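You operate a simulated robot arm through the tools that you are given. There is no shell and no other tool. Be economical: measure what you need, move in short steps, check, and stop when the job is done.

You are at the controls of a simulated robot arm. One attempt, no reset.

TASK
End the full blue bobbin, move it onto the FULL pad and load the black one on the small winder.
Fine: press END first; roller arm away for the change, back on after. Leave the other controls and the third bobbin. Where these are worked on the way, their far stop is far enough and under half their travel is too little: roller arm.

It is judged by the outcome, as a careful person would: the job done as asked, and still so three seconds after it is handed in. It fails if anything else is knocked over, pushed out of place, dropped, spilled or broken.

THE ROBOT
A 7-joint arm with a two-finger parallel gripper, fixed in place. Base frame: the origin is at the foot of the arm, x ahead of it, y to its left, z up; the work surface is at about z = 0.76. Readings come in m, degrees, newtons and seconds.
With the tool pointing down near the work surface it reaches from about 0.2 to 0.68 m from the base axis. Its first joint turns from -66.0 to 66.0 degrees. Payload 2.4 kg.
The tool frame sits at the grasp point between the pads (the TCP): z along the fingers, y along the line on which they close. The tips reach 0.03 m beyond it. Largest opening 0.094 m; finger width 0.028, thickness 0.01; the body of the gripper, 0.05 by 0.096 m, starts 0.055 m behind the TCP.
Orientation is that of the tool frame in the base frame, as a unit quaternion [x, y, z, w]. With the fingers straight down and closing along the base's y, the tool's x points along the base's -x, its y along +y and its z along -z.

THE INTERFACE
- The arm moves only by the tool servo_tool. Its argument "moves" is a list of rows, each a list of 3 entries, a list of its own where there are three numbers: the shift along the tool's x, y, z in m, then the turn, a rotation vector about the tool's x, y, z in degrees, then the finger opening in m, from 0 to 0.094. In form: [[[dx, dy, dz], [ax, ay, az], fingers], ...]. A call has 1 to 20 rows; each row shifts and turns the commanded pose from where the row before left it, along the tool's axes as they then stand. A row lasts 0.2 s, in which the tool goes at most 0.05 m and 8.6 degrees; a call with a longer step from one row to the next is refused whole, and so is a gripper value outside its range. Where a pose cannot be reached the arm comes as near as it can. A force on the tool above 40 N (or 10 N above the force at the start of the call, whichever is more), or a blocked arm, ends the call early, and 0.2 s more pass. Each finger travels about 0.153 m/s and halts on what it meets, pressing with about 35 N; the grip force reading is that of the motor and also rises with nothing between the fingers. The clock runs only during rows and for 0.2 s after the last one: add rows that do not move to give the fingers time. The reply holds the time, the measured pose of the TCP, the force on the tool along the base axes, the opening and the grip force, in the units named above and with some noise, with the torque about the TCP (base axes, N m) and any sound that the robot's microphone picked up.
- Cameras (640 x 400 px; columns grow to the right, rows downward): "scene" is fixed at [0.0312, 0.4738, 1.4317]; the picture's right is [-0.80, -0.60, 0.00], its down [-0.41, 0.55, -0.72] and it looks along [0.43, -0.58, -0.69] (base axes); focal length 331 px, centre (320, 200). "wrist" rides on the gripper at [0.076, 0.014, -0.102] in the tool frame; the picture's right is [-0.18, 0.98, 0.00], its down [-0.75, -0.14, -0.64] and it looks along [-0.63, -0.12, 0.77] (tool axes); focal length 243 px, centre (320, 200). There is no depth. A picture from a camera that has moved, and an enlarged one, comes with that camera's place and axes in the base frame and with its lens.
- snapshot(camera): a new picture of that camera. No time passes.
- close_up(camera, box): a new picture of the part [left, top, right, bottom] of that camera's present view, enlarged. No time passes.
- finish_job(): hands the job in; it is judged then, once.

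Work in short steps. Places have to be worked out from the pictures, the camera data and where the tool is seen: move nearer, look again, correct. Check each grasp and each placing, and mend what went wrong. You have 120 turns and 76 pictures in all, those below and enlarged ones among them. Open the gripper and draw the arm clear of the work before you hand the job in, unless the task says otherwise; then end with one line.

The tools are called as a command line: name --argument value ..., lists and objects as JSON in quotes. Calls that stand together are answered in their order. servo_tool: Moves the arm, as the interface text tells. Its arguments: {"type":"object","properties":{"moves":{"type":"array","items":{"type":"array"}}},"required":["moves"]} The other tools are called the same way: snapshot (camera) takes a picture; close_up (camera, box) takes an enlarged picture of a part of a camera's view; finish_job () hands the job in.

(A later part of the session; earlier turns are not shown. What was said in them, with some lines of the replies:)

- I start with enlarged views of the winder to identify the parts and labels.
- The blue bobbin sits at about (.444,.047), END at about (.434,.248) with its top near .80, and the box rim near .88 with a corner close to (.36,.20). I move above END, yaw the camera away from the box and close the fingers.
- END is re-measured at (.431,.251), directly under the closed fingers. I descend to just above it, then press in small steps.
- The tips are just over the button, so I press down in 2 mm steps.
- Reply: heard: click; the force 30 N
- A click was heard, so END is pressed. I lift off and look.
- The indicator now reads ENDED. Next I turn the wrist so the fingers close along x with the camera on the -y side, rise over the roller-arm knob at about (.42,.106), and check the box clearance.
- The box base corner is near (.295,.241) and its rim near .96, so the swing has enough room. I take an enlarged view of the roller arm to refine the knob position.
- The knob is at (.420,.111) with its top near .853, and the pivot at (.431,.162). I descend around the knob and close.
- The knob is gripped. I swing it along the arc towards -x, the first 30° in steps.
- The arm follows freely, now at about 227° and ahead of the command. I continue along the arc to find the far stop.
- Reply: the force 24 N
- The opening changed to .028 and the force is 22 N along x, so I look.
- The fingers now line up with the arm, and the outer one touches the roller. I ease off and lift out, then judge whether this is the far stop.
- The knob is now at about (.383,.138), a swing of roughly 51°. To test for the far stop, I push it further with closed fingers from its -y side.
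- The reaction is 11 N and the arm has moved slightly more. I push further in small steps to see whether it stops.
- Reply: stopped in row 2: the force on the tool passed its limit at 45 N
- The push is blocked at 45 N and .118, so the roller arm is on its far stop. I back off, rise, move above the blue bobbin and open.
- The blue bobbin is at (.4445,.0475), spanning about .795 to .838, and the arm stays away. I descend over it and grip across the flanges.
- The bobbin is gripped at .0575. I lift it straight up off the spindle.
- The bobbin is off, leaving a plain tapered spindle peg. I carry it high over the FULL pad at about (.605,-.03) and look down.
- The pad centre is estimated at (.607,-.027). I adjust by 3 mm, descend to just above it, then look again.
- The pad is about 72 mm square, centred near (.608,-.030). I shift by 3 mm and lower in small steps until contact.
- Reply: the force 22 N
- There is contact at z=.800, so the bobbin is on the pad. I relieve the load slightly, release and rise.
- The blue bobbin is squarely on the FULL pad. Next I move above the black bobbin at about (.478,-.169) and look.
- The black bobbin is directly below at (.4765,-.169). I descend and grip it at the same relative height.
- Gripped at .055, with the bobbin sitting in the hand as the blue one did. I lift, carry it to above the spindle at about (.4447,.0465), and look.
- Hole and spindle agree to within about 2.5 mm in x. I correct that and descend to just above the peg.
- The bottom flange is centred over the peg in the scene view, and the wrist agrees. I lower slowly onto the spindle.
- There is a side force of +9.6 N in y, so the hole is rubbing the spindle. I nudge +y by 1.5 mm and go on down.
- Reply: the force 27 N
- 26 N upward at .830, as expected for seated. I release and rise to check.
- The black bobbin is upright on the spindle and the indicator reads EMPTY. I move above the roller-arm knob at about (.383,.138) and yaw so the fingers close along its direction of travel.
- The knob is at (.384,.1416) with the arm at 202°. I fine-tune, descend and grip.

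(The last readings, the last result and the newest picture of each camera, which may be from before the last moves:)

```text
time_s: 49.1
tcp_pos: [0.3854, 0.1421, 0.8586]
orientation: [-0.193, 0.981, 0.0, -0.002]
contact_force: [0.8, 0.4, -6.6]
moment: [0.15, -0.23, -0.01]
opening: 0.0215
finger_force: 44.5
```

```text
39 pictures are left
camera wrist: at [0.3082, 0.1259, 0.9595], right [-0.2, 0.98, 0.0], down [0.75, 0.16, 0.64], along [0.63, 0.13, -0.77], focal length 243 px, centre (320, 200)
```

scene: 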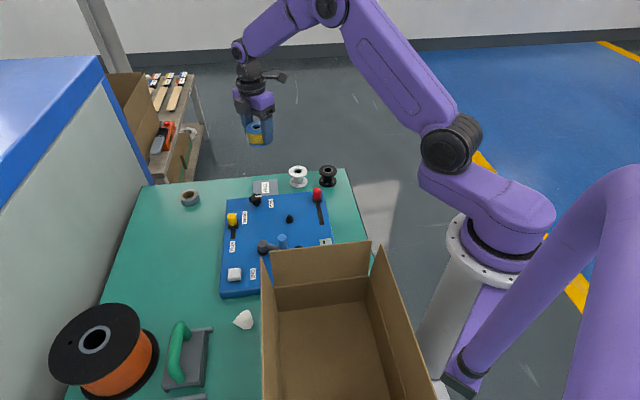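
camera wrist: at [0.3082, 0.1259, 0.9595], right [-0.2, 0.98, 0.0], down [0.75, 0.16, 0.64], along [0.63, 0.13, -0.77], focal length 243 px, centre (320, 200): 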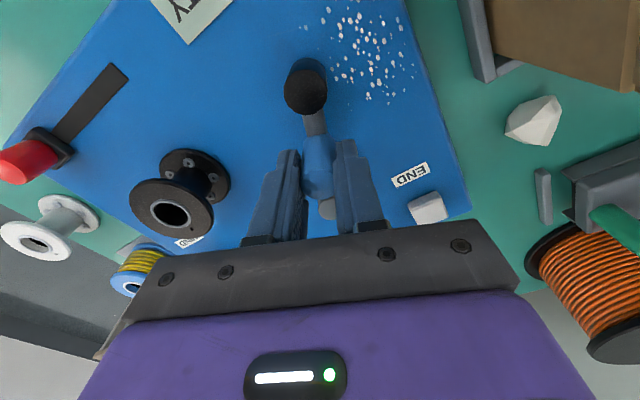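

Gripped. I now swing it back along the arc, turning the wrist with it: 40° first.

servo_tool --moves '[[[-0.0002, -0.0046, 0], [0, 0, -5], 0.015], [[-0.0002, -0.0046, 0], [0, 0, -5], 0.015], [[-0.0002, -0.0046, 0], [0, 0, -5], 0.015], [[-0.0002, -0.0046, 0], [0, 0, -5], 0.015], [[-0.0002, -0.0046, 0], [0, 0, -5], 0.015], [[-0.0002, -0.0046, 0], [0, 0, -5], 0.015], [[-0.0002, -0.0046, 0], [0, 0, -5], 0.015], [[-0.0002, -0.0046, 0], [0, 0, -5], 0.015], [[0, 0, 0], [0, 0, 0], 0.015]]'

snapshot --camera "wrist"

```text
time_s: 51.1
tcp_pos: [0.4094, 0.1168, 0.8577]
orientation: [-0.517, 0.856, -0.001, -0.001]
contact_force: [10.4, 9.7, -21.7]
moment: [0.59, -0.4, -0.23]
opening: 0.0211
finger_force: 44.8
```

```text
38 pictures are left
camera wrist: at [0.3605, 0.0545, 0.9594], right [-0.79, 0.62, 0.0], down [0.47, 0.6, 0.64], along [0.4, 0.5, -0.77], focal length 243 px, centre (320, 200)
```

wrist: 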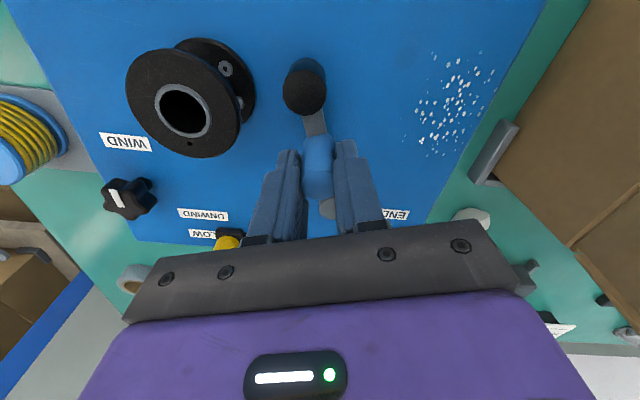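

It is at about 243°, with some vertical and radial strain. I relieve that a little and continue to the near stop.

servo_tool --moves '[[[0.001, -0.003, 0.001], [0, 0, -3], 0.015], [[0, -0.0037, 0.0005], [0, 0, -4], 0.015], [[0, -0.0037, 0], [0, 0, -4], 0.015], [[0, -0.0028, 0], [0, 0, -3], 0.015], [[0, 0, 0], [0, 0, 0], 0.015]]'

snapshot --camera "wrist"

```text
time_s: 52.3
tcp_pos: [0.4193, 0.11, 0.8579]
orientation: [-0.619, 0.785, 0.001, -0.003]
contact_force: [-4.2, 26.3, 21.8]
moment: [0.26, -0.39, -0.26]
opening: 0.0217
finger_force: 44.7
```

```text
37 pictures are left
camera wrist: at [0.3876, 0.0394, 0.9583], right [-0.91, 0.41, 0.0], down [0.32, 0.7, 0.64], along [0.26, 0.58, -0.77], focal length 243 px, centre (320, 200)
```

wrist: 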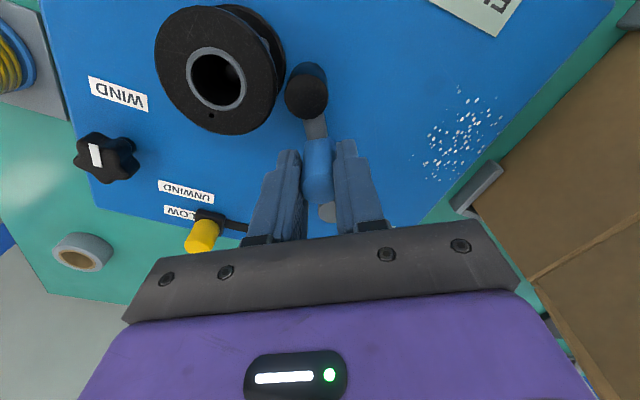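

It is back at its original position (.419,.110). I ease the radial strain and push a little more to confirm the stop.

servo_tool --moves '[[[-0.0015, -0.001, -0.0007], [0, 0, 0], 0.015], [[0, -0.002, 0], [0, 0, 0], 0.015], [[0, -0.002, 0], [0, 0, 0], 0.015], [[0, 0, 0], [0, 0, 0], 0.015]]'

```text
time_s: 53.1
tcp_pos: [0.4196, 0.111, 0.8572]
orientation: [-0.619, 0.785, 0.003, -0.009]
contact_force: [-8.3, 1.0, 10.1]
moment: [0.07, -1.18, -0.25]
opening: 0.0218
finger_force: 45.3
stopped in row 3: the force on the tool passed its limit at 46 N (the readings are from after the stop); the commanded pose is now the measured one
```

The arm is blocked at its original position, so the near stop is reached. I release gently, lift clear and inspect.

servo_tool --moves '[[[0, 0, 0], [0, 0, 0], 0.024], [[0, 0, 0], [0, 0, 0], 0.03], [[0, 0, 0], [0, 0, 0], 0.034], [[0, 0, -0.015], [0, 0, 0], 0.034], [[0, 0, -0.03], [0, 0, 0], 0.034], [[0, 0, -0.04], [0, 0, 0], 0.034], [[0, 0, -0.04], [0, 0, 0], 0.034], [[0, 0, 0], [0, 0, 0], 0.05]]'

snapshot --camera "wrist"

close_up --camera "scene" --box '[220, 150, 350, 310]'

```text
time_s: 54.9
tcp_pos: [0.4215, 0.1082, 0.9812]
orientation: [-0.619, 0.785, 0.002, -0.007]
contact_force: [-0.1, -0.7, 0.5]
moment: [-0.04, 0.02, -0.01]
opening: 0.0502
finger_force: 0.2
```

```text
36 pictures are left
camera wrist: at [0.3908, 0.0383, 1.0835], right [-0.91, 0.41, 0.01], down [0.32, 0.7, 0.63], along [0.25, 0.58, -0.77], focal length 243 px, centre (320, 200)
```

wrist: 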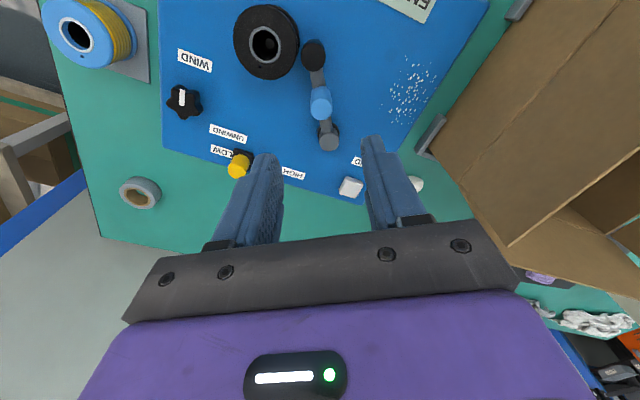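

```text
2.50 times, centred on (285, 230) of scene
camera zoom: at [0.0312, 0.4738, 1.4317], right [-0.8, -0.6, 0.0], down [-0.41, 0.55, -0.72], along [0.43, -0.58, -0.69], focal length 827 px, centre (408, 125)
```

zoom: 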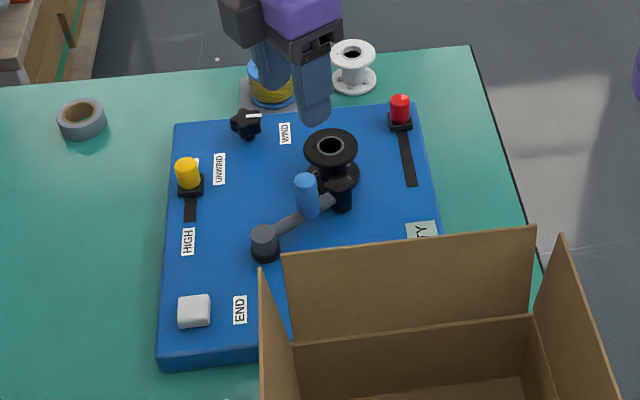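

The roller arm is back against the bobbin as it was, and the other controls are unchanged. I draw the arm up and clear and take a final look.

servo_tool --moves '[[[0, 0, -0.04], [0, 0, 0], 0.08], [[0, 0, -0.04], [0, 0, 0], 0.08], [[0, 0, -0.04], [0, 0, 0], 0.08], [[0, 0, -0.02], [0, 0, 0], 0.08], [[0, 0, 0], [0, 0, 0], 0.08]]'

close_up --camera "scene" --box '[220, 150, 350, 280]'

snapshot --camera "wrist"

```text
time_s: 56.1
tcp_pos: [0.4228, 0.11, 1.1229]
orientation: [-0.619, 0.785, 0.003, -0.008]
contact_force: [0.3, -0.2, 0.3]
moment: [0.0, -0.01, 0.04]
opening: 0.0801
finger_force: 0.1
```

```text
3.08 times, centred on (285, 215) of scene
camera zoom: at [0.0312, 0.4738, 1.4317], right [-0.8, -0.6, 0.0], down [-0.41, 0.55, -0.72], along [0.43, -0.58, -0.69], focal length 1018 px, centre (428, 154)
```

zoom: 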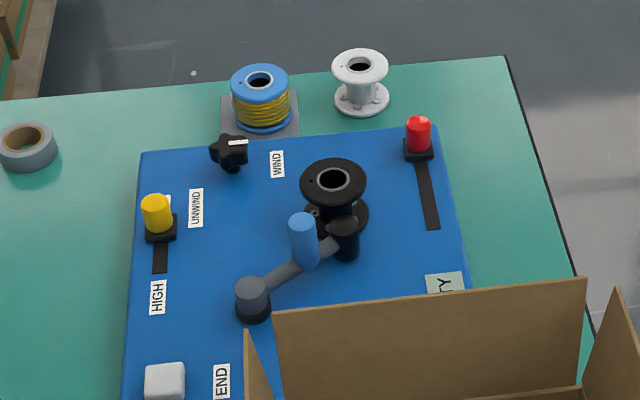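

```text
33 pictures are left
camera wrist: at [0.3918, 0.0399, 1.2248], right [-0.91, 0.41, 0.01], down [0.32, 0.7, 0.63], along [0.25, 0.58, -0.77], focal length 243 px, centre (320, 200)
```

wrist: 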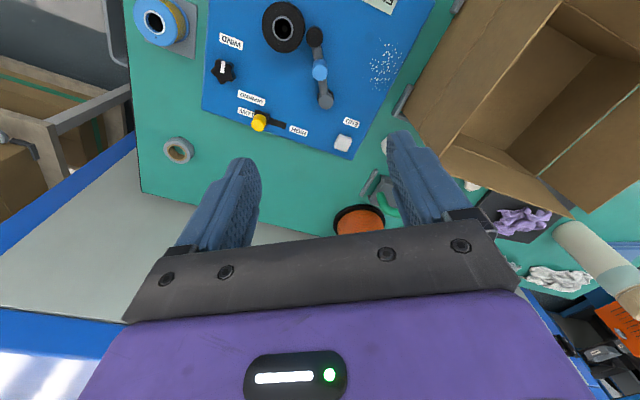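

Everything is in place: blue bobbin on the FULL pad, black one on the spindle, roller arm back on, and the gripper open and clear. I hand the job in.

finish_job

```text
The job is handed in.
```

The job is handed in: I pressed END first, the full blue bobbin is on the FULL pad, the black bobbin is on the winder's spindle, and the roller arm is back on it.
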